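You operate a simulated robot arm through the tools that you are given. There is no shell and no other tool.

Carry out the task below with a simulated two-armed robot. There is one attempt and no reset: what you move stays moved.

JOB
Start the screw: speed to zero, blower on, press start, then bring it up to 30 rpm.
Fine: leave the other controls as they are.
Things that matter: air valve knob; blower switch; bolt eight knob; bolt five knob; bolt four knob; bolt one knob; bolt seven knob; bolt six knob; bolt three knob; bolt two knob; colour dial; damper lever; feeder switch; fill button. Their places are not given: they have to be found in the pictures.

Only the result counts: the job must be done as asked and must still hold three seconds after the hand-in. Knocking over, shifting, dropping, spilling or breaking anything else fails it.

ROBOT AND FRAMES
Two 7-joint arms with fingered hands on one trunk that stands fixed in place. Base frame: the origin is at the foot of the trunk, x ahead of it, y to its left, z up. Lengths are in mm, angles in rad, forces in N, time in s.
The left shoulder is at [50, 170, 1121], the right one opposite. With the tool pointing down near the work surface each hand reaches from about 300 to 760 mm from the base axis, measured 20 degrees to its own side. Payload 4 kg a hand.
Tool frame (each hand has its own): the origin (TCP) lies between the finger pads and is the grasp point; the fingertips stand 26 mm ahead of it; z points along the fingers, y is the line along which they close. The gripper opens to 132 mm; its body begins 73 mm behind the TCP. The gripper is a hand of 4 fingers: y runs from the thumb to the fingers, the wrist lies at [0, 0, -224] in the tool frame, and closing takes about 1.5 s.
Orientation is that of the tool frame in the base frame, as [roll, pitch, yaw] about the fixed x, y, z axes, in that order (R = Rz(yaw) Ry(pitch) Rx(roll)). With the fingers straight down and closing along the base's y, the tool's x points along the base's -x, its y along +y and its z along -z.

CONTROLS
- The arms move only by the tool drive_tool. It takes "left_plan", "right_plan" or both (then of equal length, played together; a hand with none holds still); each is a list that holds one entry, the list of rows, each a list of 7 numbers: the shift along the base's x, y, z in mm, then the turn, a rotation vector about the base's x, y, z in rad, then the closure, from 0 (fully open) to 1 (shut). In form: [[[dx, dy, dz, wx, wy, wz, grip], ...]]. A call has 1 to 20 rows; each row shifts and turns the commanded pose from where the row before left it. A row lasts 0.2 s, in which the tool goes at most 50 mm and 0.15 rad; a call with a longer step from one row to the next is refused whole, and so is a gripper value outside its range. A pose out of reach is approached as far as the arm can. The call stops where the force on the tool passes 40 N (or 10 N more than at its start, if that is more) or the arm is blocked; 0.2 s more then pass. Each finger travels about 45 mm/s and halts on what it meets, pressing with about 24 N; the grip force reading is that of the motor and also rises with nothing between the fingers. The clock runs only during rows and for 0.2 s after the last one: add rows that do not move to give the fingers time. The reply holds the time, the measured pose of the TCP, the force on the tool along the base axes, the opening and the grip force, in the units named above and with some noise, with the torque about the TCP (base axes, N m) and any sound that the robot's microphone picked up.
- Cameras (640 x 400 px; columns grow to the right, rows downward): "scene" is now at [135.8, 32.2, 1321.5]; the picture's right is [0.35, -0.94, -0.00], its down [-0.29, -0.11, -0.95] and it looks along [0.89, 0.33, -0.31] (base axes); focal length 327 px, centre (320, 200). "left" rides on the left gripper at [-68, 2, -97] in its tool frame; the picture's right is [-0.03, -1.00, 0.00], its down [0.82, -0.02, -0.58] and it looks along [0.58, -0.01, 0.82] (tool axes); focal length 270 px, centre (320, 200). "right" rides on the right gripper at [68, 2, -97] in its tool frame; the picture's right is [-0.03, 1.00, 0.00], its down [-0.82, -0.02, -0.58] and it looks along [-0.58, -0.01, 0.82] (tool axes); focal length 270 px, centre (320, 200).
- capture(camera): a new picture of that camera. The clock stands still meanwhile.
- lift_body(by): moves the trunk up (or, below 0, down) by that many mm; the arms and the scene camera ride with it, the base frame stays. It gives what a move gives, with no picture.
- set_grasp(shape, hand): the hand has 4 fingers and takes this shape, open, in about a second: jaw (thumb against the fingers, like two jaws); tri (thumb and two fingers); tip (a fingertip pinch); poke (one finger out to press); point (the index stretched); flat (the hand flat); cup (the hand cupped); fist (a fist). The gripper value then closes the fingers along that shape, each until it touches; the sizes above hold for jaw. It gives what a move gives, with no picture.
- head_to(pan, tilt): turns the head with the scene camera to pan (to the left, within 1.501 rad either way) and tilt (down, from -0.506 to 1.204), counted from straight ahead of the robot (the tilt from the chest, where the trunk bows). It gives what a move gives.
- measure_at(camera, pixels): for up to 12 pixels [column, row] of the newest picture of that camera ("zoom" is the newest enlarged one), the place [x, y, z] in the base frame of the surface seen there, good to about 3 mm. The clock stands still meanwhile.
- zoom(camera, box): a new picture of the part [left, top, right, bottom] of that camera's present view, enlarged. The clock stands still meanwhile.
- finish_job(): hands the job in; it is judged then, once.

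Leave the grippers open and the arms clear of the work at the hand-in unless told otherwise.

The tools are called after "Emit:" as name(argument=value, ...) on one line, values as JSON. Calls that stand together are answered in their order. drive_tool: Moves the arms, as the interface text tells. Its arguments: {"type":"object","properties":{"left_plan":{"type":"array","items":{"type":"array","items":{"type":"array","items":{"type":"number"}}}},"right_plan":{"type":"array","items":{"type":"array","items":{"type":"array","items":{"type":"number"}}}}},"required":[]} The other tools are called the same way: lift_body (by) moves the trunk up or down; set_grasp (shape, hand) gives the hand a shape; head_to (pan, tilt) turns the head that bears the scene camera; capture (camera) takes a picture; measure_at (camera, pixels) gives the place of the surface under pixels of a picture; zoom (camera, box) takes an enlarged picture of a part of a camera's view; finish_job () hands the job in.

At the start:

```text
t: 0.0
left_position: [478.3, 442.8, 1156.1]
left_orientation: [3.141, 0.001, 3.14]
left_force: [-0.7, -0.4, 0.5]
left_wrist_torque: [0.0, -0.03, -0.01]
left_width: 132.0
left_gripper_force: 0.1
left_shape: jaw
right_position: [544.0, -0.8, 1074.5]
right_orientation: [3.14, -0.002, 3.141]
right_force: [0.4, -0.7, -0.3]
right_wrist_torque: [-0.01, 0.03, 0.0]
right_width: 131.9
right_gripper_force: 0.1
right_shape: jaw
trunk travel left (down, up): [-350.0, 405.0]
head pan, tilt (commanded): [0.354, 0.309]
```

scene: 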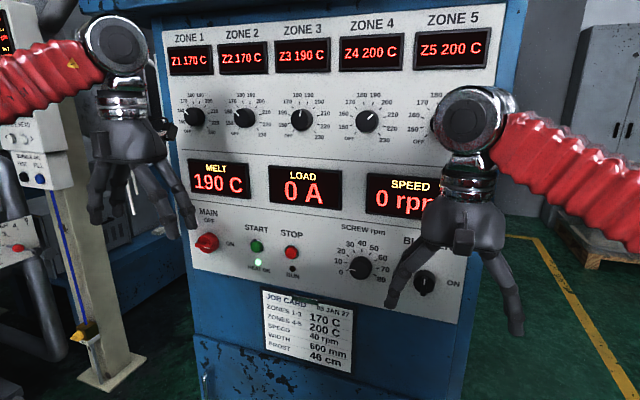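
right: 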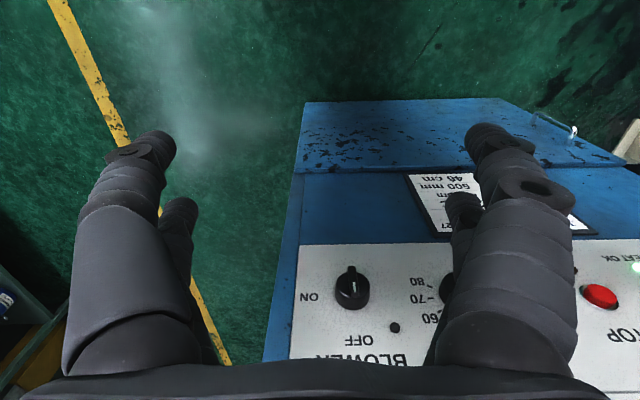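
left: 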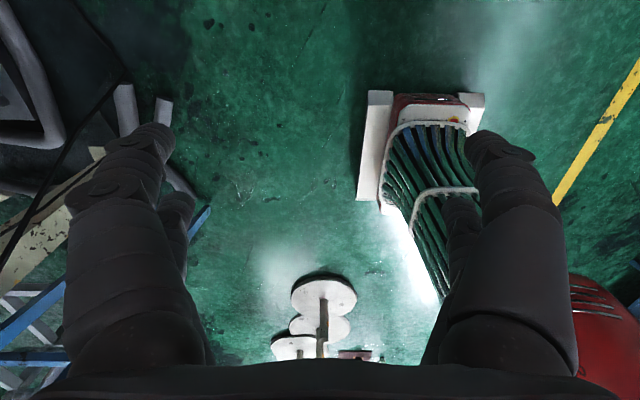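

I see the control panel ahead: the zone dials on top, the screw rpm dial near (362,267), the START button near (257,246), and the blower switch near (425,283), partly behind the right hand. I'll zoom into the lower panel.

Emit:
zoom(camera="scene", box=[180, 200, 480, 388])

Emit:
zoom(camera="right", box=[280, 220, 640, 400])

```text
2.13 times, centred on (330, 294) of scene
```

zoom: 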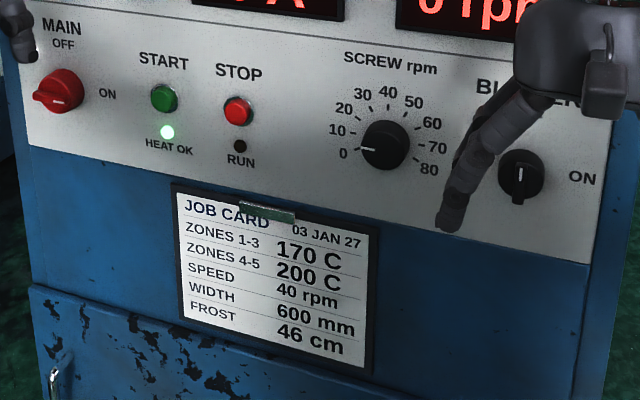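

```text
1.78 times, centred on (460, 310) of right
```

zoom: 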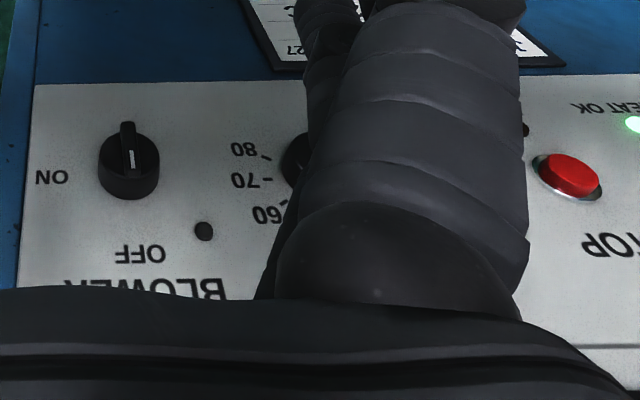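

The blower pointer looks to be at OFF (up), the HEAT OK lamp is lit, and the screw dial pointer is close to 0. I'll measure points across the panel to get its plane and the positions of the controls.

Emit:
measure_at(camera="scene", pixels=[[257, 246], [292, 252], [361, 267], [425, 284], [207, 242], [230, 290], [340, 300], [440, 318], [200, 170], [440, 160], [230, 235], [320, 250]])

Emit:
zoom(camera="scene", box=[320, 215, 448, 295])

```text
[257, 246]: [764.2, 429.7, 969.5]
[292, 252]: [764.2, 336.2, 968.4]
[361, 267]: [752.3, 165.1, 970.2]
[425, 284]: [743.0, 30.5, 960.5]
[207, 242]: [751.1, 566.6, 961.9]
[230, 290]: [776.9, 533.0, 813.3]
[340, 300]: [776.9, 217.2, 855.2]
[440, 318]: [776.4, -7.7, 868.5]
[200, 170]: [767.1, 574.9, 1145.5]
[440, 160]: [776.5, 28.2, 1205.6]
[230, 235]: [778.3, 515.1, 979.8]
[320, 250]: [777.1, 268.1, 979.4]
```

```text
5.00 times, centred on (384, 255) of scene
```

zoom: 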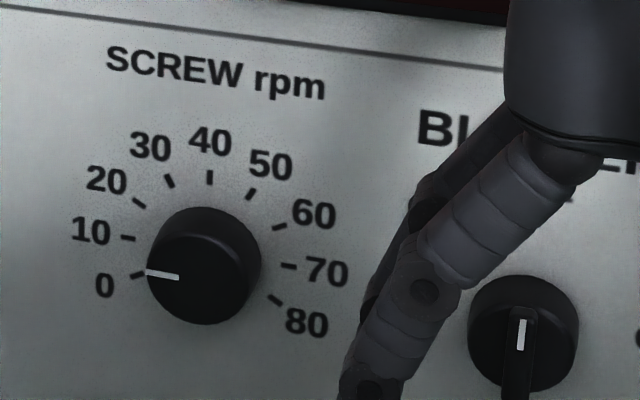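

The panel is a vertical plane at x≈777 mm facing the robot. The dial is near y=165, z=970, the blower near y=30, z=960, and START near y=430, z=969. The ticks are 30° apart and the pointer line looks nearly horizontal, so the dial may be near 10 instead of 0. I'll back the right hand off to get a clear view.

Emit:
drive_tool(right_plan=[[[-30, -30, 0, 0, 0, 0, 0], [-30, -40, 0, 0, 0, 0, 0], [-20, -40, 0, 0, 0, 0, 0], [-20, -40, 0, 0, 0, 0, 0], [0, -40, 0, 0, 0, 0, 0], [0, -40, 0, 0, 0, 0, 0]]])

Emit:
capture(camera="scene")

Emit:
zoom(camera="scene", box=[320, 215, 480, 315])

```text
t: 1.4
left_position: [477.7, 442.5, 1158.0]
left_orientation: [-3.141, -0.001, 3.141]
left_force: [-1.1, -0.3, -0.3]
left_wrist_torque: [-0.02, 0.03, 0.02]
left_width: 131.7
left_gripper_force: 0.1
left_shape: jaw
right_position: [439.6, -231.5, 1074.5]
right_orientation: [-3.141, 0.0, -3.141]
right_force: [-0.7, -1.1, -0.2]
right_wrist_torque: [0.01, -0.02, -0.01]
right_width: 131.8
right_gripper_force: 0.0
right_shape: jaw
trunk travel left (down, up): [-350.0, 405.0]
head pan, tilt (commanded): [0.354, 0.309]
```

```text
taken
```

scene: 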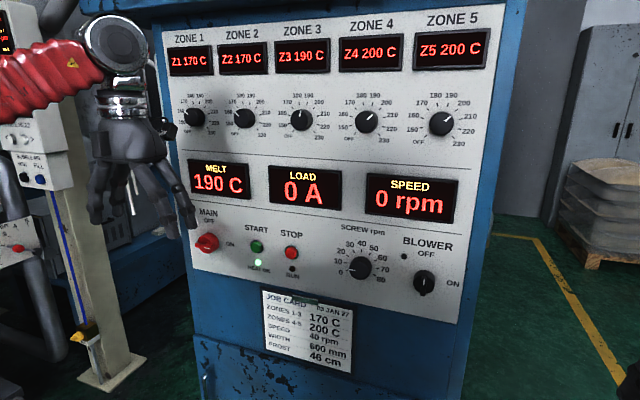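

```text
4.00 times, centred on (400, 265) of scene
```

zoom: 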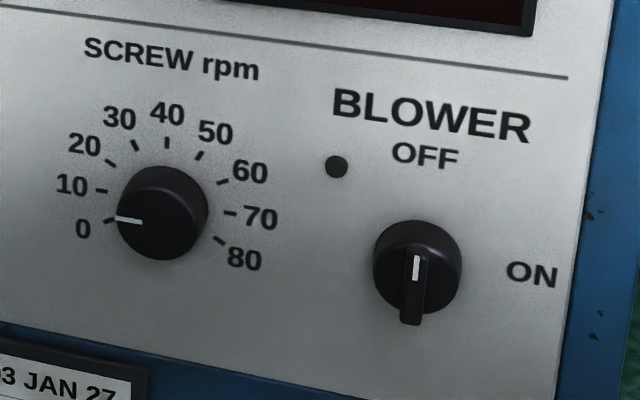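

In the zoom, the dial's pointer line runs from (117,217) to (143,222), parallel to the panel's horizontal. That suggests about 10 rpm, since the 0 tick sits 30° lower. I'll measure the ticks, the knob faces and the pointer ends.

Emit:
measure_at(camera="zoom", pixels=[[109, 220], [101, 190], [166, 142], [230, 213], [219, 240], [119, 217], [142, 222], [163, 220], [163, 178], [418, 262], [411, 310], [418, 228]])

Emit:
measure_at(camera="scene", pixels=[[425, 298], [425, 275], [415, 285], [435, 288], [257, 246], [257, 240], [258, 252], [252, 246], [263, 247], [372, 275], [352, 262], [361, 277]])

```text
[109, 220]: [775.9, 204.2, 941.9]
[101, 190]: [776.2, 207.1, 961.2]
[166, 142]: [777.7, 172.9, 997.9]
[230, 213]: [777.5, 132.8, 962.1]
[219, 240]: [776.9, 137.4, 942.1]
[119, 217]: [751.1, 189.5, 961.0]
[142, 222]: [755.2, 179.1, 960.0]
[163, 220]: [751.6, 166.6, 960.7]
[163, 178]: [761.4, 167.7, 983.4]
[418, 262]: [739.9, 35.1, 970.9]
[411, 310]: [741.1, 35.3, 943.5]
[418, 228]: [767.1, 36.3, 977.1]
```

```text
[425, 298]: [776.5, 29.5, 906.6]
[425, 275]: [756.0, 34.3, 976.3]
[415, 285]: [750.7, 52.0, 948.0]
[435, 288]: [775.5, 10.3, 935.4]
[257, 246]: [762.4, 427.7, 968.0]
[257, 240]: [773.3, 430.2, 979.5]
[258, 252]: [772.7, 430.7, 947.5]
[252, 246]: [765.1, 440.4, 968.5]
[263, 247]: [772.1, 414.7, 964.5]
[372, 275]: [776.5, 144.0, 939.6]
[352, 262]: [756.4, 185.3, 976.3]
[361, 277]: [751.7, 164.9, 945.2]
```

The dial's centre is at about y=170, z=961. Its pointer ends at (189.5, 961) and (179.1, 960), which puts it at 10 rpm, while the 0 tick is at (204, 942). The blower grip bar is vertical at about y=35, z=957, with its front at x=740. Next I'll swing the right hand level, fingers toward +x, and bring it in front of the blower switch at a safe distance.

Emit:
drive_tool(right_plan=[[[17, 24, -10.7, 0, -0.1428, 0, 0], [17, 24, -10.7, 0, -0.1428, 0, 0], [17, 24, -10.7, 0, -0.1428, 0, 0], [17, 24, -10.7, 0, -0.1428, 0, 0], [17, 24, -10.7, 0, -0.1428, 0, 0], [17, 24, -10.7, 0, -0.1428, 0, 0], [17, 24, -10.7, 0, -0.1428, 0, 0], [17, 24, -10.7, 0, -0.1428, 0, 0], [17, 24, -10.7, 0, -0.1428, 0, 0], [17, 24, -10.7, 0, -0.1428, 0, 0], [10, 26.5, -10.5, 0, -0.1428, 0, 0], [0, 0, 0, 0, 0, 0, 0]]])

Emit:
capture(camera="scene")

Emit:
capture(camera="right")

```text
t: 4.0
left_position: [478.6, 444.2, 1156.9]
left_orientation: [3.141, -0.001, 3.14]
left_force: [0.1, -0.8, 0.0]
left_wrist_torque: [-0.01, -0.03, 0.02]
left_width: 131.9
left_gripper_force: 0.1
left_shape: jaw
right_position: [621.9, 36.8, 955.3]
right_orientation: [-1.583, 1.57, -1.583]
right_force: [0.3, -0.3, -0.5]
right_wrist_torque: [0.03, -0.01, -0.02]
right_width: 132.1
right_gripper_force: 0.0
right_shape: jaw
trunk travel left (down, up): [-350.0, 405.0]
head pan, tilt (commanded): [0.354, 0.309]
```

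```text
taken
```

scene: 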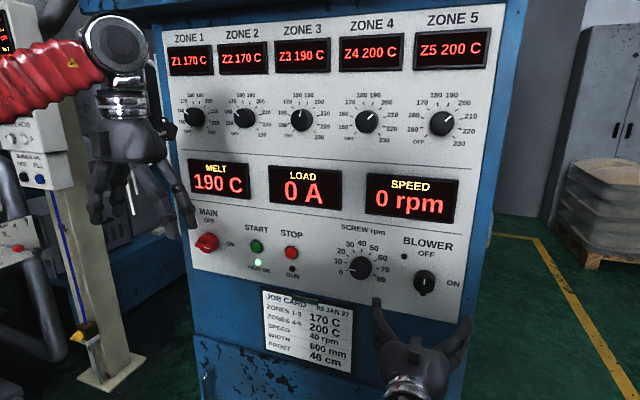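

```text
taken
```

right: 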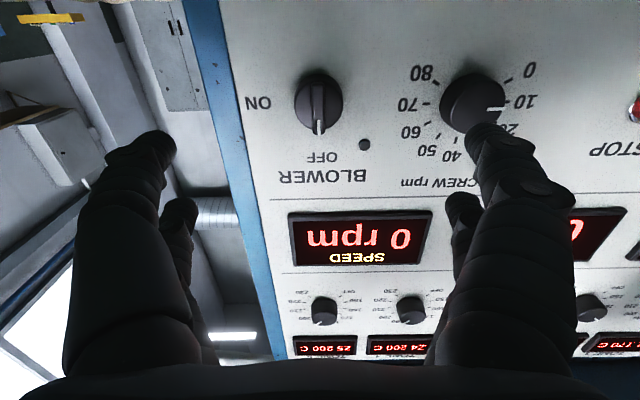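

The right hand is level in front of the panel. In its upside-down view the dial pointer faces the 10 tick. I'll zoom in to confirm both knob readings.

Emit:
zoom(camera="right", box=[240, 40, 560, 240])

Emit:
zoom(camera="scene", box=[350, 270, 510, 400])

```text
2.00 times, centred on (400, 140) of right
```

zoom: 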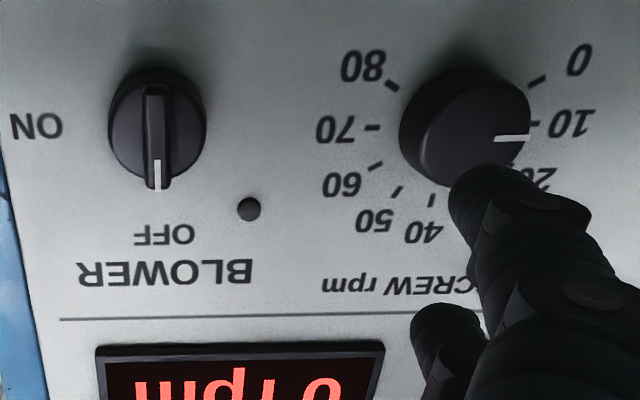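

```text
3.08 times, centred on (430, 335) of scene
```

zoom: 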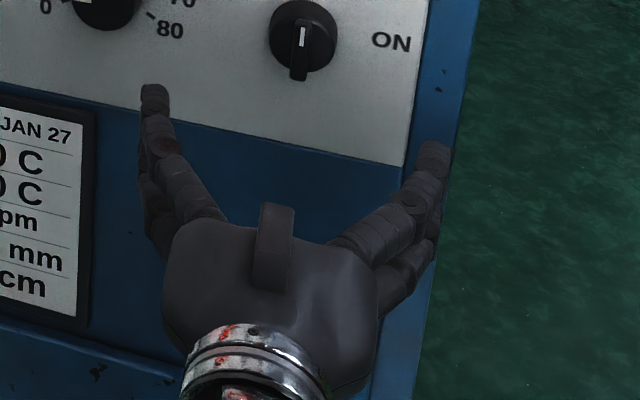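

The zooms confirm that the dial points at 10 rpm and the blower is at OFF. The right hand will take the dial first, so I'll slide it in front of the dial (y≈170, z≈961) and partly close the fingers to about 80 mm.

Emit:
drive_tool(right_plan=[[[0, 35, 1.5, 0, 0, 0, 0.2], [0, 35, 1.5, 0, 0, 0, 0.4], [0, 35, 1.5, 0, 0, 0, 0.4], [0, 28.5, 1, 0, 0, 0, 0.4], [0, 0, 0, 0, 0, 0, 0.4], [0, 0, 0, 0, 0, 0, 0.4]]])

Emit:
capture(camera="right")

Emit:
capture(camera="scene")

```text
t: 5.4
left_position: [478.4, 443.2, 1157.0]
left_orientation: [-3.141, 0.001, -3.141]
left_force: [-0.4, -0.3, -0.3]
left_wrist_torque: [0.02, 0.05, 0.02]
left_width: 131.8
left_gripper_force: 0.0
left_shape: jaw
right_position: [620.6, 170.0, 962.3]
right_orientation: [-2.742, 1.57, -2.744]
right_force: [0.3, 0.9, 0.6]
right_wrist_torque: [0.01, 0.01, 0.0]
right_width: 79.8
right_gripper_force: 0.1
right_shape: jaw
trunk travel left (down, up): [-350.0, 405.0]
head pan, tilt (commanded): [0.354, 0.309]
```

```text
taken
```

right: 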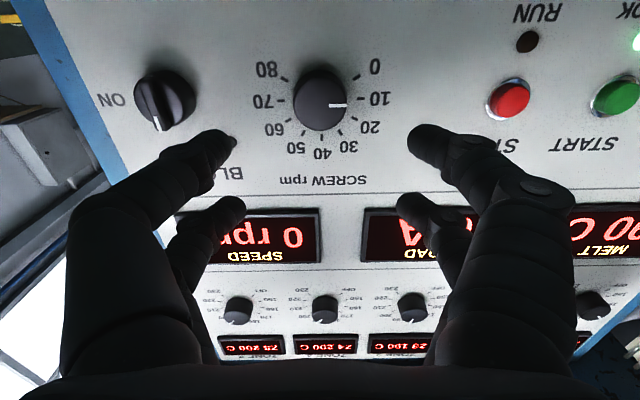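

```text
taken
```

scene: 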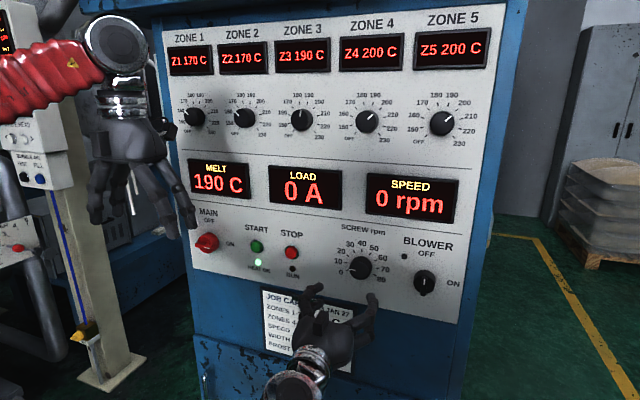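

The right camera shows the dial at (320,98), centred between the fingertips at about (225,140) and (425,140). I'll advance along x until the TCP is at about 738, leaving a gap to the panel, and look again.

Emit:
drive_tool(right_plan=[[[30, 0, 0, 0, 0, 0, 0.4], [30, 0, 0, 0, 0, 0, 0.4], [30, 0, 0, 0, 0, 0, 0.4], [17, 0, -1, 0, 0, 0, 0.4], [10, 0, 0, 0, 0, 0, 0.4], [0, 0, 0, 0, 0, 0, 0.4]]])

Emit:
capture(camera="right")

Emit:
zoom(camera="scene", box=[280, 200, 480, 325])

```text
t: 7.0
left_position: [478.0, 443.6, 1158.8]
left_orientation: [-3.141, 0.001, -3.14]
left_force: [0.3, 0.1, -0.3]
left_wrist_torque: [0.01, 0.02, 0.0]
left_width: 132.1
left_gripper_force: 0.2
left_shape: jaw
right_position: [752.9, 145.5, 952.7]
right_orientation: [-1.485, 1.543, -1.513]
right_force: [-9.9, 2.4, -0.2]
right_wrist_torque: [-0.05, 0.1, 0.56]
right_width: 80.8
right_gripper_force: 0.2
right_shape: jaw
trunk travel left (down, up): [-350.0, 405.0]
head pan, tilt (commanded): [0.354, 0.309]
stopped in row 6 (right hand): the arm was blocked; the commanded pose is now the measured one
```

```text
taken
```

right: 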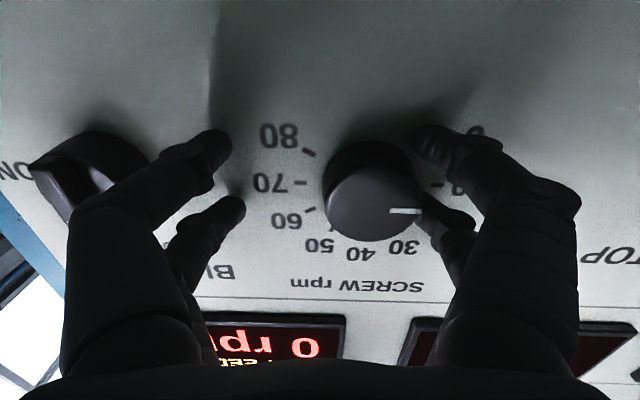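

```text
3.20 times, centred on (380, 262) of scene
```

zoom: 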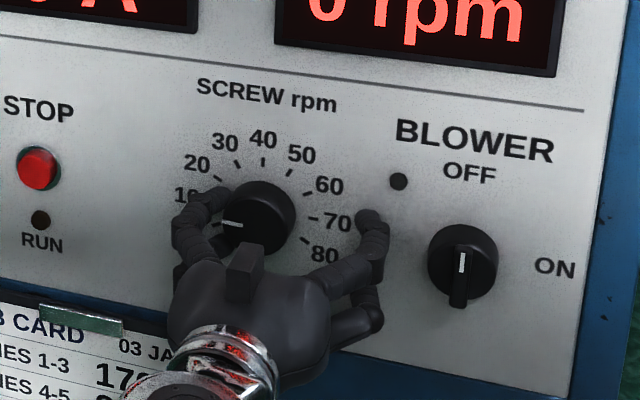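

The arm was blocked. The hand ended at y=145.5 instead of 170 and too far forward, so this spot looks awkward for the right arm. The knob still points at 10. I'll back straight out and give the dial to the left arm, whose shoulder lines up with it.

Emit:
drive_tool(right_plan=[[[-10, 0, 0, 0, 0, 0, 0.4], [-20, 0, 0, 0, 0, 0, 0.4], [-30, 0, 0, 0, 0, 0, 0.4], [-40, 0, 0, 0, 0, 0, 0.4], [-40, 0, 0, 0, 0, 0, 0.4], [0, 0, 0, 0, 0, 0, 0.4]]])

Emit:
capture(camera="right")

Emit:
capture(camera="scene")

```text
t: 8.6
left_position: [478.9, 442.1, 1158.8]
left_orientation: [3.141, 0.0, 3.141]
left_force: [0.5, -0.2, 0.4]
left_wrist_torque: [0.02, 0.0, -0.01]
left_width: 132.0
left_gripper_force: 0.1
left_shape: jaw
right_position: [636.0, 111.2, 954.2]
right_orientation: [-1.108, 1.484, -1.178]
right_force: [0.5, -0.2, -0.1]
right_wrist_torque: [0.01, 0.03, 0.0]
right_width: 79.3
right_gripper_force: 0.1
right_shape: jaw
trunk travel left (down, up): [-350.0, 405.0]
head pan, tilt (commanded): [0.354, 0.309]
stopped in row 6 (right hand): the arm was blocked; the commanded pose is now the measured one
```

```text
taken
```

right: 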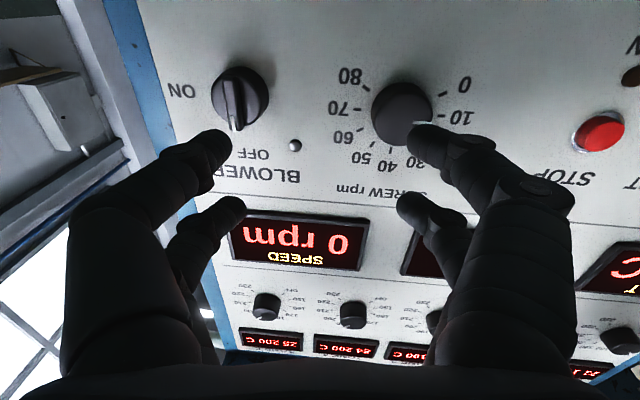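

```text
taken
```

scene: 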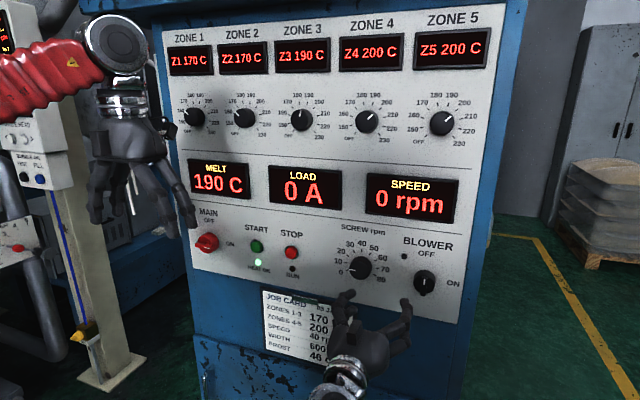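

The right arm is still being pulled toward −y, so it is at the limit of crossing the body. I'll move it back to its own side and open its fingers.

Emit:
drive_tool(right_plan=[[[-10, -30, 0, 0, 0, 0, 0.4], [-10, -35, 0, 0, 0, 0, 0.2], [-10, -40, 0, 0, 0, 0, 0], [-10, -40, 0, 0, 0, 0, 0], [-10, -40, 0, 0, 0, 0, 0], [0, -30, 0, 0, 0, 0, 0], [0, 0, 0, 0, 0, 0, 0]]])

Emit:
capture(camera="scene")

```text
t: 10.2
left_position: [478.3, 442.8, 1159.7]
left_orientation: [3.141, 0.0, -3.14]
left_force: [0.4, -1.0, -0.8]
left_wrist_torque: [0.04, -0.04, -0.01]
left_width: 132.0
left_gripper_force: 0.1
left_shape: jaw
right_position: [583.0, -101.7, 952.8]
right_orientation: [-1.107, 1.489, -1.174]
right_force: [-1.1, 0.2, -0.6]
right_wrist_torque: [0.0, -0.01, 0.0]
right_width: 132.0
right_gripper_force: 0.1
right_shape: jaw
trunk travel left (down, up): [-350.0, 405.0]
head pan, tilt (commanded): [0.354, 0.309]
```

```text
taken
```

scene: 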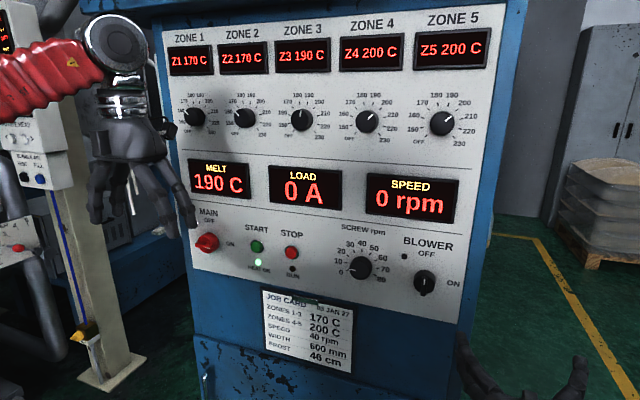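

The right hand is clear at y=−102. Next I'll swing the left hand level while bringing it in front of the dial, with the TCP at about (620, 170, 961).

Emit:
drive_tool(left_plan=[[[13, -25, -18, 0, -0.1428, 0, 0], [13, -25, -18, 0, -0.1428, 0, 0], [13, -25, -18, 0, -0.1428, 0, 0], [13, -25, -18, 0, -0.1428, 0, 0], [13, -25, -18, 0, -0.1428, 0, 0], [13, -25, -18, 0, -0.1428, 0, 0], [13, -25, -18, 0, -0.1428, 0, 0.2], [13, -25, -18, 0, -0.1428, 0, 0.4], [13, -25, -18, 0, -0.1428, 0, 0.4], [13, -25, -18, 0, -0.1428, 0, 0.4], [12, -23, -18, 0, -0.1428, 0, 0.4], [0, 0, 0, 0, 0, 0, 0.4]]])

Emit:
capture(camera="left")

Emit:
capture(camera="scene")

```text
t: 12.8
left_position: [586.7, 234.2, 1008.1]
left_orientation: [-3.14, 1.188, -3.141]
left_force: [-0.2, 0.4, -1.2]
left_wrist_torque: [0.03, 0.02, -0.03]
left_width: 79.8
left_gripper_force: 0.1
left_shape: jaw
left hand out of reach, approached as far as the arm can: row 9, 10, 11
right_position: [583.4, -101.5, 952.7]
right_orientation: [-1.108, 1.488, -1.175]
right_force: [-0.6, 0.1, 1.5]
right_wrist_torque: [0.0, 0.01, 0.02]
right_width: 132.2
right_gripper_force: 0.1
right_shape: jaw
trunk travel left (down, up): [-350.0, 405.0]
head pan, tilt (commanded): [0.354, 0.309]
```

```text
taken
```

left: 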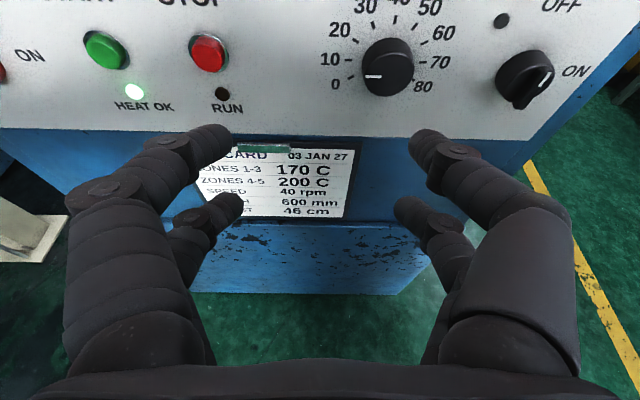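

```text
taken
```

scene: 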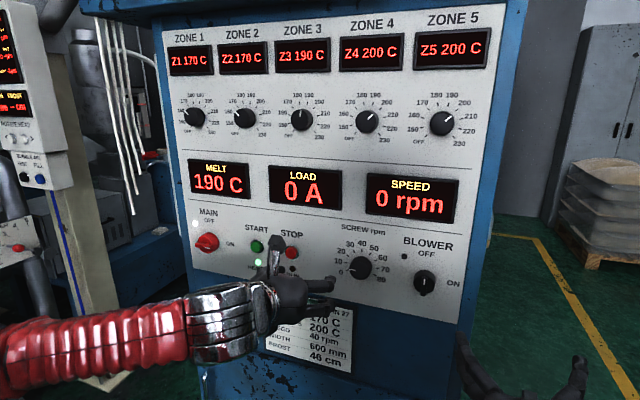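

The left arm stopped short with the pitch at 1.19, about 22° below level, because the wrist was too close to the shoulder. I'll reach further forward so the forearm lines up better, moving toward x≈690, y=170, z=961 while finishing the turn.

Emit:
drive_tool(left_plan=[[[25, -10, -5, 0, -0.05, 0, 0.4], [25, -15, -10, 0, -0.08, 0, 0.4], [20, -15, -12, 0, -0.1, 0, 0.4], [15, -12, -10, 0, -0.1, 0, 0.4], [10, -12, -10, 0, -0.05, 0, 0.4], [0, 0, 0, 0, 0, 0, 0.4]]])

Emit:
capture(camera="left")

Emit:
capture(camera="scene")

```text
t: 14.2
left_position: [601.0, 233.5, 1017.2]
left_orientation: [-3.105, 1.224, 3.134]
left_force: [-0.1, 0.3, 1.4]
left_wrist_torque: [0.04, 0.0, 0.02]
left_width: 79.8
left_gripper_force: 0.1
left_shape: jaw
left hand out of reach, approached as far as the arm can: row 1, 2, 3, 4, 5
right_position: [582.9, -101.3, 952.6]
right_orientation: [-1.106, 1.488, -1.172]
right_force: [-0.6, -0.1, -0.1]
right_wrist_torque: [-0.03, 0.0, 0.01]
right_width: 131.8
right_gripper_force: 0.2
right_shape: jaw
trunk travel left (down, up): [-350.0, 405.0]
head pan, tilt (commanded): [0.354, 0.309]
```

```text
taken
```

left: 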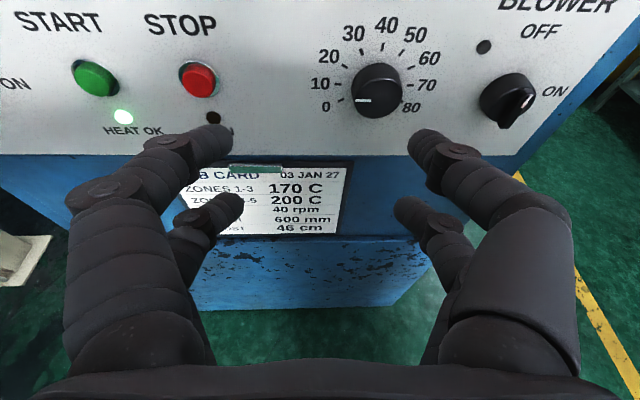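

```text
taken
```

scene: 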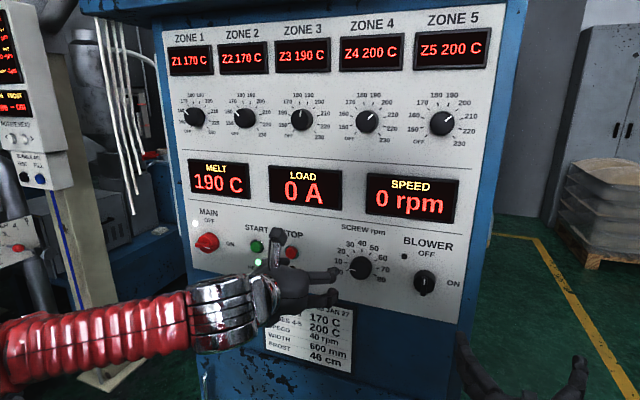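

The left arm is stuck in this wrist posture. It is mounted turned 180° compared with the mirrored right arm: its camera sits on the far side, while the right's sits on the near side. I'll back it out to its start pose, then turn it 180° about the vertical to get the posture that worked on the right.

Emit:
drive_tool(left_plan=[[[-14, 23, 15, 0, 0.136, 0, 0.4], [-14, 23, 15, 0, 0.136, 0, 0.2], [-14, 23, 15, 0, 0.136, 0, 0], [-14, 23, 15, 0, 0.136, 0, 0], [-14, 23, 15, 0, 0.136, 0, 0], [-14, 23, 15, 0, 0.136, 0, 0], [-14, 23, 15, 0, 0.136, 0, 0], [-14, 23, 15, 0, 0.136, 0, 0], [-10, 20, 15, 0, 0.136, 0, 0], [0, 0, 0, 0, 0, 0, 0]]])

```text
t: 16.4
left_position: [477.6, 436.7, 1152.2]
left_orientation: [-3.097, 0.049, 3.139]
left_force: [-0.2, -0.1, -0.3]
left_wrist_torque: [0.0, 0.03, 0.04]
left_width: 131.9
left_gripper_force: 0.1
left_shape: jaw
right_position: [582.9, -101.3, 952.8]
right_orientation: [-1.112, 1.49, -1.177]
right_force: [-0.5, 0.2, -0.1]
right_wrist_torque: [-0.01, 0.0, 0.0]
right_width: 131.9
right_gripper_force: 0.1
right_shape: jaw
trunk travel left (down, up): [-350.0, 405.0]
head pan, tilt (commanded): [0.354, 0.309]
```

The left hand is back near its start pose, pointing down. I'll turn it about the vertical in the positive direction for the first half, removing a small tilt as I go.

Emit:
drive_tool(left_plan=[[[0, 0, 0, 0.044, 0.049, 0, 0], [0, 0, 0, 0, 0, 0.145, 0], [0, 0, 0, 0, 0, 0.145, 0], [0, 0, 0, 0, 0, 0.145, 0], [0, 0, 0, 0, 0, 0.145, 0], [0, 0, 0, 0, 0, 0.145, 0], [0, 0, 0, 0, 0, 0.145, 0], [0, 0, 0, 0, 0, 0.145, 0], [0, 0, 0, 0, 0, 0.145, 0], [0, 0, 0, 0, 0, 0.145, 0], [0, 0, 0, 0, 0, 0.145, 0], [0, 0, 0, 0, 0, 0.1208, 0], [0, 0, 0, 0, 0, 0, 0]]])

Emit:
capture(camera="scene")

```text
t: 19.2
left_position: [479.2, 435.5, 1151.8]
left_orientation: [3.139, 0.003, -1.573]
left_force: [-0.4, -0.2, 0.3]
left_wrist_torque: [-0.04, -0.03, 0.0]
left_width: 131.9
left_gripper_force: 0.0
left_shape: jaw
right_position: [583.4, -101.4, 952.6]
right_orientation: [-1.106, 1.488, -1.174]
right_force: [0.0, 1.2, 0.2]
right_wrist_torque: [0.02, 0.01, 0.0]
right_width: 131.8
right_gripper_force: 0.0
right_shape: jaw
trunk travel left (down, up): [-350.0, 405.0]
head pan, tilt (commanded): [0.354, 0.309]
```

```text
taken
```

scene: 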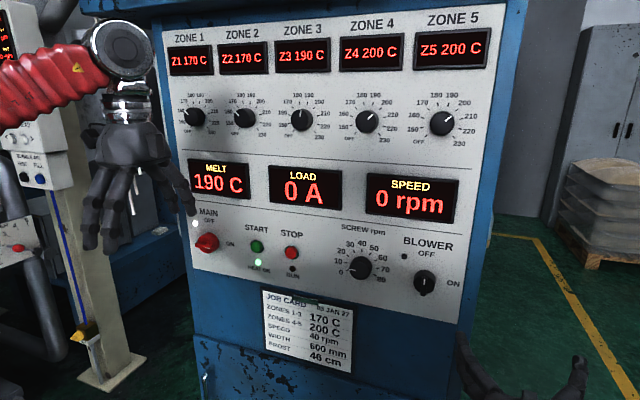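

The half turn worked (yaw −1.57) with no limit reported. I'll turn the remaining 90°.

Emit:
drive_tool(left_plan=[[[0, 0, 0, 0, 0, 0.145, 0], [0, 0, 0, 0, 0, 0.145, 0], [0, 0, 0, 0, 0, 0.145, 0], [0, 0, 0, 0, 0, 0.145, 0], [0, 0, 0, 0, 0, 0.145, 0], [0, 0, 0, 0, 0, 0.145, 0], [0, 0, 0, 0, 0, 0.145, 0], [0, 0, 0, 0, 0, 0.145, 0], [0, 0, 0, 0, 0, 0.145, 0], [0, 0, 0, 0, 0, 0.145, 0], [0, 0, 0, 0, 0, 0.1208, 0], [0, 0, 0, 0, 0, 0, 0]]])

```text
t: 21.8
left_position: [479.1, 435.6, 1153.2]
left_orientation: [3.141, 0.002, -0.001]
left_force: [0.2, 0.5, -0.5]
left_wrist_torque: [0.02, -0.02, 0.01]
left_width: 131.8
left_gripper_force: 0.1
left_shape: jaw
right_position: [583.3, -101.4, 952.6]
right_orientation: [-1.107, 1.49, -1.172]
right_force: [0.0, 0.2, -0.5]
right_wrist_torque: [-0.01, 0.03, -0.01]
right_width: 131.8
right_gripper_force: 0.1
right_shape: jaw
trunk travel left (down, up): [-350.0, 405.0]
head pan, tilt (commanded): [0.354, 0.309]
```

The left hand is now turned fully around. I'll swing it level and over to the dial.

Emit:
drive_tool(left_plan=[[[13, -24, -17.5, 0, -0.1428, 0, 0], [13, -24, -17.5, 0, -0.1428, 0, 0], [13, -24, -17.5, 0, -0.1428, 0, 0], [13, -24, -17.5, 0, -0.1428, 0, 0], [13, -24, -17.5, 0, -0.1428, 0, 0], [13, -24, -17.5, 0, -0.1428, 0, 0], [13, -24, -17.5, 0, -0.1428, 0, 0], [13, -24, -17.5, 0, -0.1428, 0, 0], [13, -24, -17.5, 0, -0.1428, 0, 0.2], [13, -24, -17.5, 0, -0.1428, 0, 0.4], [11, -26, -17, 0, -0.1428, 0, 0.4], [0, 0, 0, 0, 0, 0, 0.4], [0, 0, 0, 0, 0, 0, 0.4]]])

Emit:
capture(camera="left")

Emit:
capture(camera="scene")

```text
t: 24.6
left_position: [618.0, 208.9, 1101.0]
left_orientation: [-3.115, -1.368, -0.047]
left_force: [0.1, 0.1, -0.4]
left_wrist_torque: [-0.03, 0.02, -0.01]
left_width: 79.7
left_gripper_force: 0.1
left_shape: jaw
left hand out of reach, approached as far as the arm can: row 9, 10, 11
right_position: [584.4, -101.0, 952.6]
right_orientation: [-1.108, 1.486, -1.173]
right_force: [0.6, 0.4, -1.2]
right_wrist_torque: [0.03, 0.0, 0.02]
right_width: 131.8
right_gripper_force: 0.1
right_shape: jaw
trunk travel left (down, up): [-350.0, 405.0]
head pan, tilt (commanded): [0.354, 0.309]
```

```text
taken
```

left: 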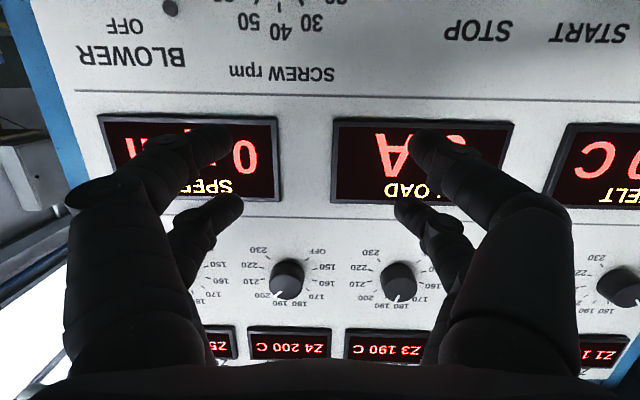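

```text
taken
```

scene: 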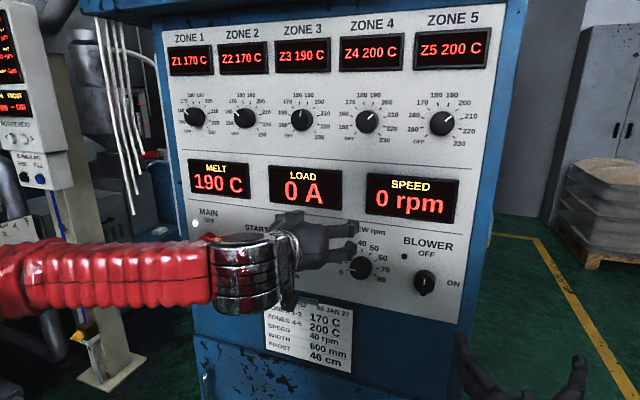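

With the hand turned around, the left arm reached nearly level at (618, 209, 1101), about 20 mm below shoulder height. It could not go lower, so lowering the trunk by about 140 mm would bring this pose down to the dial. First I'll check the clearance of the pillar and equipment on the left and the forearm.

Emit:
measure_at(camera="scene", pixels=[[100, 280], [20, 290], [90, 200], [30, 180], [15, 250], [100, 370], [20, 340], [250, 280], [350, 235], [200, 360], [15, 380], [120, 200]])

Emit:
head_to(pan=0.9, tilt=0.6)

Emit:
capture(camera="scene")

```text
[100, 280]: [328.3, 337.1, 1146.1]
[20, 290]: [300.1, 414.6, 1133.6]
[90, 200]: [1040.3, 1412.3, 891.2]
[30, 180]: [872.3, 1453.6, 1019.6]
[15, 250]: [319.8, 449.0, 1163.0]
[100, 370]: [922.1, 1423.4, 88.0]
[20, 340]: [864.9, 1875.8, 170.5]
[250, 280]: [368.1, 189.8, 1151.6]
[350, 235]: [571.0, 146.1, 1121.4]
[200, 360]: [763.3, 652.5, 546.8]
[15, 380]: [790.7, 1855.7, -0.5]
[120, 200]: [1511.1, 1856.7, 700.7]
```

```text
t: 25.6
left_position: [617.2, 208.4, 1100.5]
left_orientation: [-3.112, -1.368, -0.046]
left_force: [0.2, 0.6, -0.5]
left_wrist_torque: [0.0, 0.01, 0.01]
left_width: 79.7
left_gripper_force: 0.0
left_shape: jaw
right_position: [583.7, -101.7, 952.1]
right_orientation: [-1.108, 1.488, -1.173]
right_force: [-0.1, -0.3, -0.5]
right_wrist_torque: [-0.03, -0.02, 0.04]
right_width: 131.9
right_gripper_force: 0.0
right_shape: jaw
trunk travel left (down, up): [-350.0, 405.0]
head pan, tilt (commanded): [0.901, 0.6]
```

```text
taken
```

scene: 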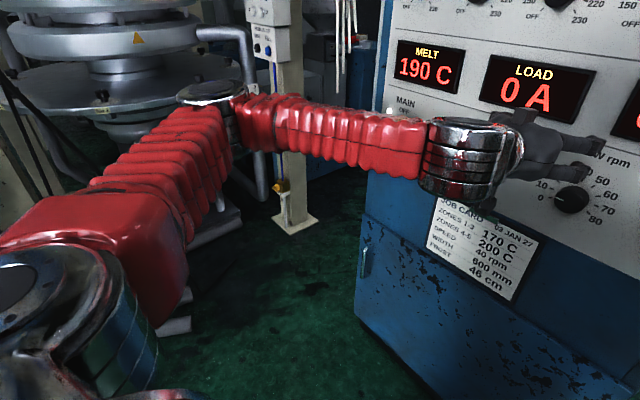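

The left elbow is out to the side and everything else on that side is over a metre away, so lowering is safe. I'll lower the trunk by 140 mm and turn the head back to the panel.

Emit:
lift_body(by=-140)

Emit:
head_to(pan=0.354, tilt=0.309)

Emit:
capture(camera="scene")

Emit:
capture(camera="left")

```text
t: 27.2
left_position: [617.4, 210.9, 962.3]
left_orientation: [-3.11, -1.37, -0.049]
left_force: [-1.3, -0.4, 0.0]
left_wrist_torque: [-0.01, -0.01, 0.02]
left_width: 80.2
left_gripper_force: 0.1
left_shape: jaw
right_position: [584.7, -100.4, 816.6]
right_orientation: [-1.087, 1.488, -1.155]
right_force: [0.2, -0.5, 0.0]
right_wrist_torque: [0.0, 0.01, -0.02]
right_width: 131.9
right_gripper_force: 0.1
right_shape: jaw
trunk travel left (down, up): [-210.0, 545.0]
head pan, tilt (commanded): [0.901, 0.6]
```

```text
t: 28.2
left_position: [618.7, 210.7, 961.1]
left_orientation: [-3.112, -1.369, -0.047]
left_force: [-0.3, 0.6, -0.5]
left_wrist_torque: [0.05, 0.01, 0.01]
left_width: 80.0
left_gripper_force: 0.0
left_shape: jaw
right_position: [583.8, -100.1, 814.5]
right_orientation: [-1.106, 1.489, -1.177]
right_force: [-0.8, 0.6, 0.6]
right_wrist_torque: [0.02, -0.02, 0.02]
right_width: 131.7
right_gripper_force: 0.1
right_shape: jaw
trunk travel left (down, up): [-210.0, 545.0]
head pan, tilt (commanded): [0.354, 0.309]
```

```text
taken
```

scene: 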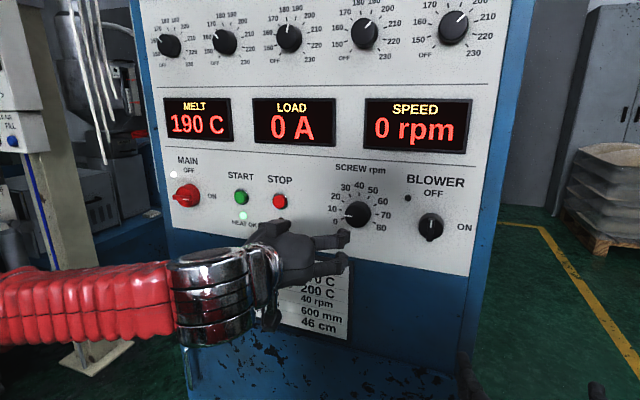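

```text
taken
```

left: 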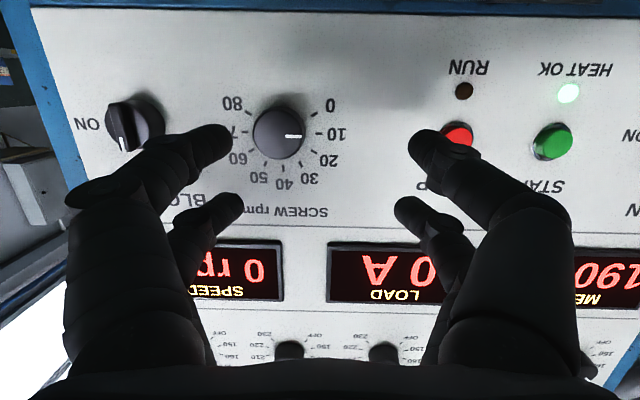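

The left hand now sits at dial height. In its view the dial at (280,132) points at 10, and the hand is tilted 0.2 rad down. I'll move forward to x≈690, centre on y=170 and finish levelling.

Emit:
drive_tool(left_plan=[[[20, -5, 0, 0, -0.03, 0, 0.4], [20, -10, 0, 0, -0.04, 0, 0.4], [15, -10, 0, 0, -0.06, 0, 0.4], [10, -10, 0, 0, -0.07, 0.016, 0.4], [5, -5.5, 0, 0, 0, 0, 0.4], [0, 0, 0, 0, 0, 0, 0.4]]])

Emit:
capture(camera="left")

```text
t: 29.6
left_position: [679.9, 187.1, 1046.0]
left_orientation: [-2.962, -1.512, -0.191]
left_force: [0.5, 0.7, 0.1]
left_wrist_torque: [-0.01, 0.02, 0.02]
left_width: 79.8
left_gripper_force: 0.1
left_shape: jaw
left hand out of reach, approached as far as the arm can: row 1, 2, 3, 4
right_position: [584.5, -100.9, 813.9]
right_orientation: [-1.109, 1.49, -1.177]
right_force: [0.0, 0.0, -0.5]
right_wrist_torque: [0.04, 0.02, -0.01]
right_width: 131.7
right_gripper_force: 0.1
right_shape: jaw
trunk travel left (down, up): [-210.0, 545.0]
head pan, tilt (commanded): [0.354, 0.309]
```

```text
taken
```

left: 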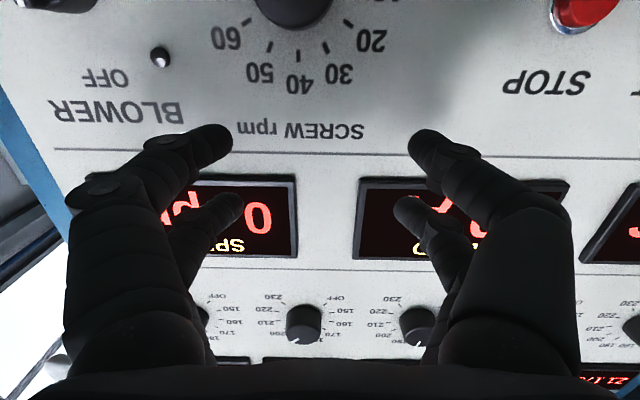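

The left hand drifted up to z=1046 again, so its arm configuration is unfavourable. Before choosing, I'll look at the right arm's elbow posture.

Emit:
head_to(pan=-0.7, tilt=0.7)

Emit:
capture(camera="scene")

Emit:
head_to(pan=0.9, tilt=0.6)

Emit:
capture(camera="scene")

```text
t: 30.9
left_position: [680.3, 187.8, 1047.7]
left_orientation: [-2.969, -1.511, -0.186]
left_force: [-0.3, 0.2, 0.1]
left_wrist_torque: [-0.01, -0.02, 0.03]
left_width: 79.9
left_gripper_force: 0.1
left_shape: jaw
right_position: [584.1, -100.2, 814.7]
right_orientation: [-1.107, 1.489, -1.174]
right_force: [-0.3, -0.6, -0.7]
right_wrist_torque: [0.03, 0.03, -0.02]
right_width: 132.0
right_gripper_force: 0.2
right_shape: jaw
trunk travel left (down, up): [-210.0, 545.0]
head pan, tilt (commanded): [-0.7, 0.7]
```

```text
taken
```

scene: 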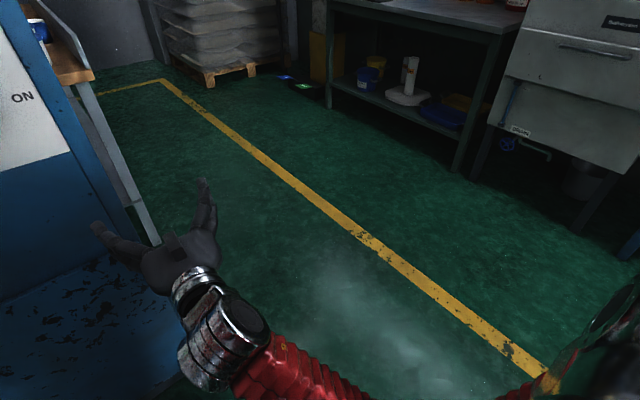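

```text
t: 32.6
left_position: [679.9, 188.1, 1046.5]
left_orientation: [-2.965, -1.51, -0.186]
left_force: [-0.1, -0.4, -0.1]
left_wrist_torque: [0.01, -0.01, 0.01]
left_width: 79.9
left_gripper_force: 0.1
left_shape: jaw
right_position: [584.2, -101.1, 813.8]
right_orientation: [-1.107, 1.489, -1.174]
right_force: [-0.3, 0.6, -0.2]
right_wrist_torque: [-0.01, -0.02, 0.0]
right_width: 132.0
right_gripper_force: 0.1
right_shape: jaw
trunk travel left (down, up): [-210.0, 545.0]
head pan, tilt (commanded): [0.901, 0.6]
```

```text
taken
```

scene: 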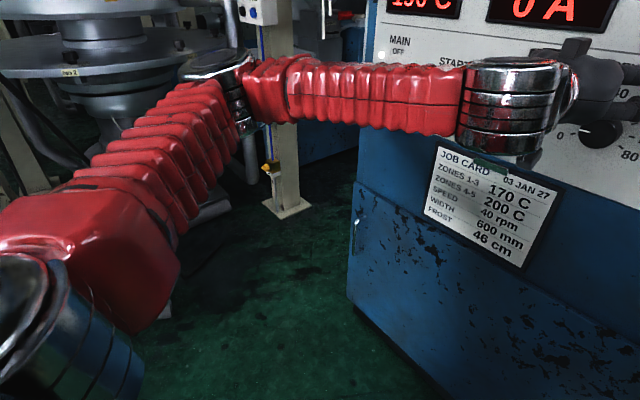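

The right arm works with its elbow down and the forearm coming from below, while the left elbow is stuck out at shoulder height. I'll repeat the right arm's path in mirror image for the left: fold back pointing down, then swing level while crossing inward so the elbow drops. First the right hand moves out of the way to y≈−300 while the left folds back.

Emit:
drive_tool(left_plan=[[[-22, 4, -5, 0, 0.1428, 0, 0.2], [-22, 4, -10, 0, 0.1428, 0, 0], [-22, 4, -10, 0, 0.1428, 0, 0], [-22, 4, -11, 0, 0.1428, 0, 0], [-22, 4, -11, 0, 0.1428, 0, 0], [-22, 4, -11, 0, 0.1428, 0, 0], [-22, 4, -11, 0, 0.1428, 0, 0], [-22, 4, -11, 0, 0.1428, 0, 0], [-22, 4, -11, 0, 0.1428, 0, 0], [-22, 4, -11, 0, 0.1428, 0, 0], [-20, 4, -10, 0, 0.1, 0, 0], [0, 0, 0, 0, 0, 0, 0]]], right_plan=[[[-8, -18, 0, 0, 0, 0, 0], [-8, -18, 0, 0, 0, 0, 0], [-8, -18, 0, 0, 0, 0, 0], [-8, -18, 0, 0, 0, 0, 0], [-8, -18, 0, 0, 0, 0, 0], [-8, -18, 0, 0, 0, 0, 0], [-8, -18, 0, 0, 0, 0, 0], [-8, -18, 0, 0, 0, 0, 0], [-8, -18, 0, 0, 0, 0, 0], [-8, -18, 0, 0, 0, 0, 0], [0, -18, 0, 0, 0, 0, 0], [0, 0, 0, 0, 0, 0, 0]]])

Emit:
capture(camera="scene")

```text
t: 35.2
left_position: [436.3, 229.6, 936.2]
left_orientation: [3.13, 0.015, -0.012]
left_force: [1.0, -0.3, -0.6]
left_wrist_torque: [0.03, -0.03, 0.01]
left_width: 131.7
left_gripper_force: 0.0
left_shape: jaw
right_position: [509.4, -300.8, 808.1]
right_orientation: [-1.103, 1.49, -1.171]
right_force: [0.0, 0.4, 0.0]
right_wrist_torque: [0.0, 0.03, 0.01]
right_width: 132.2
right_gripper_force: 0.1
right_shape: jaw
right hand out of reach, approached as far as the arm can: row 9, 10
trunk travel left (down, up): [-210.0, 545.0]
head pan, tilt (commanded): [0.901, 0.6]
```

```text
taken
```

scene: 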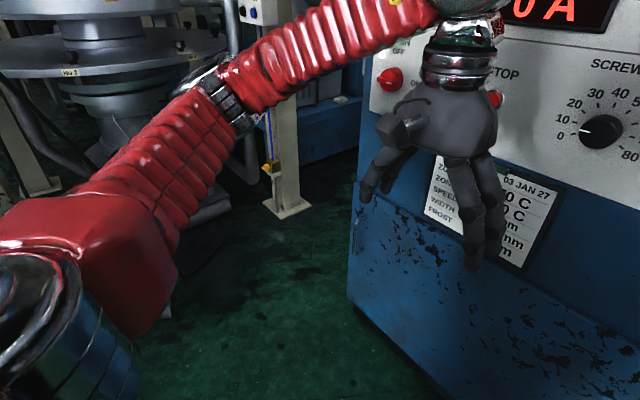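

The left hand is pointing down at (436, 230, 936). I'll swing it level while crossing inward to about (620, −30, 820), which mirrors the motion that worked on the right.

Emit:
drive_tool(left_plan=[[[17, -24, -10.7, 0, -0.1428, 0, 0], [17, -24, -10.7, 0, -0.1428, 0, 0], [17, -24, -10.7, 0, -0.1428, 0, 0], [17, -24, -10.7, 0, -0.1428, 0, 0], [17, -24, -10.7, 0, -0.1428, 0, 0], [17, -24, -10.7, 0, -0.1428, 0, 0], [17, -24, -10.7, 0, -0.1428, 0, 0], [17, -24, -10.7, 0, -0.1428, 0, 0], [17, -24, -10.7, 0, -0.1428, 0, 0], [17, -24, -10.7, 0, -0.1428, 0, 0], [10, -20, -10, 0, -0.1428, 0, 0], [0, 0, 0, 0, 0, 0, 0]]])

Emit:
capture(camera="scene")

```text
t: 37.8
left_position: [653.3, 6.9, 1030.5]
left_orientation: [-2.713, -1.44, -0.456]
left_force: [0.5, 0.3, 0.3]
left_wrist_torque: [0.01, -0.01, -0.03]
left_width: 131.8
left_gripper_force: 0.0
left_shape: jaw
left hand out of reach, approached as far as the arm can: row 8, 9, 10, 11
right_position: [510.7, -299.6, 808.3]
right_orientation: [-1.112, 1.488, -1.178]
right_force: [0.2, -0.3, 0.5]
right_wrist_torque: [0.01, -0.01, -0.01]
right_width: 131.9
right_gripper_force: 0.0
right_shape: jaw
trunk travel left (down, up): [-210.0, 545.0]
head pan, tilt (commanded): [0.901, 0.6]
```

```text
taken
```

scene: 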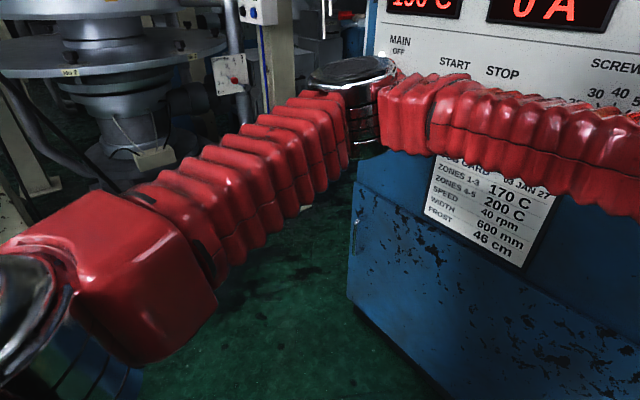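

The left arm manages a level hand only when the hand is above shoulder height. So I'll lower the trunk by another 170 mm, putting the shoulders at about z=811 and the controls about 150 mm above them. Both hands are clear of everything.

Emit:
lift_body(by=-170)

Emit:
head_to(pan=0.35, tilt=0.1)

Emit:
capture(camera="scene")

```text
t: 39.7
left_position: [653.0, 6.2, 860.4]
left_orientation: [-2.717, -1.442, -0.452]
left_force: [-0.5, 0.1, -0.4]
left_wrist_torque: [0.03, 0.0, 0.02]
left_width: 132.0
left_gripper_force: 0.1
left_shape: jaw
right_position: [514.8, -300.0, 533.8]
right_orientation: [-2.746, 1.342, -2.807]
right_force: [-0.5, -0.4, 0.5]
right_wrist_torque: [0.01, -0.01, -0.01]
right_width: 131.7
right_gripper_force: 0.0
right_shape: jaw
trunk travel left (down, up): [-40.0, 715.0]
head pan, tilt (commanded): [0.901, 0.6]
```

```text
t: 40.6
left_position: [652.5, 5.2, 858.3]
left_orientation: [-2.721, -1.44, -0.449]
left_force: [-0.4, -0.1, -0.5]
left_wrist_torque: [0.01, 0.0, -0.03]
left_width: 132.2
left_gripper_force: 0.1
left_shape: jaw
right_position: [514.2, -299.4, 533.8]
right_orientation: [-2.749, 1.341, -2.806]
right_force: [1.1, -0.3, -0.6]
right_wrist_torque: [0.02, -0.04, -0.01]
right_width: 131.8
right_gripper_force: 0.0
right_shape: jaw
trunk travel left (down, up): [-40.0, 715.0]
head pan, tilt (commanded): [0.351, 0.099]
```

```text
taken
```

scene: 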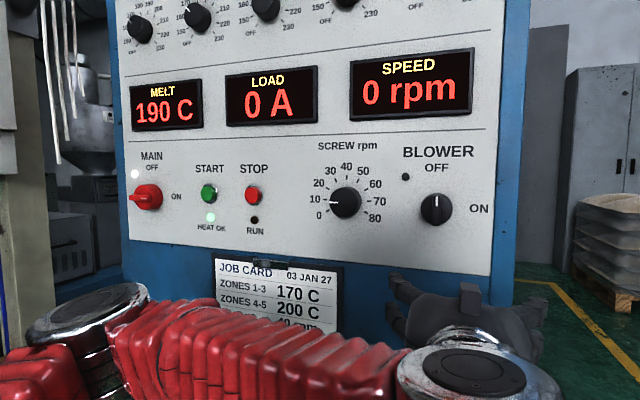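

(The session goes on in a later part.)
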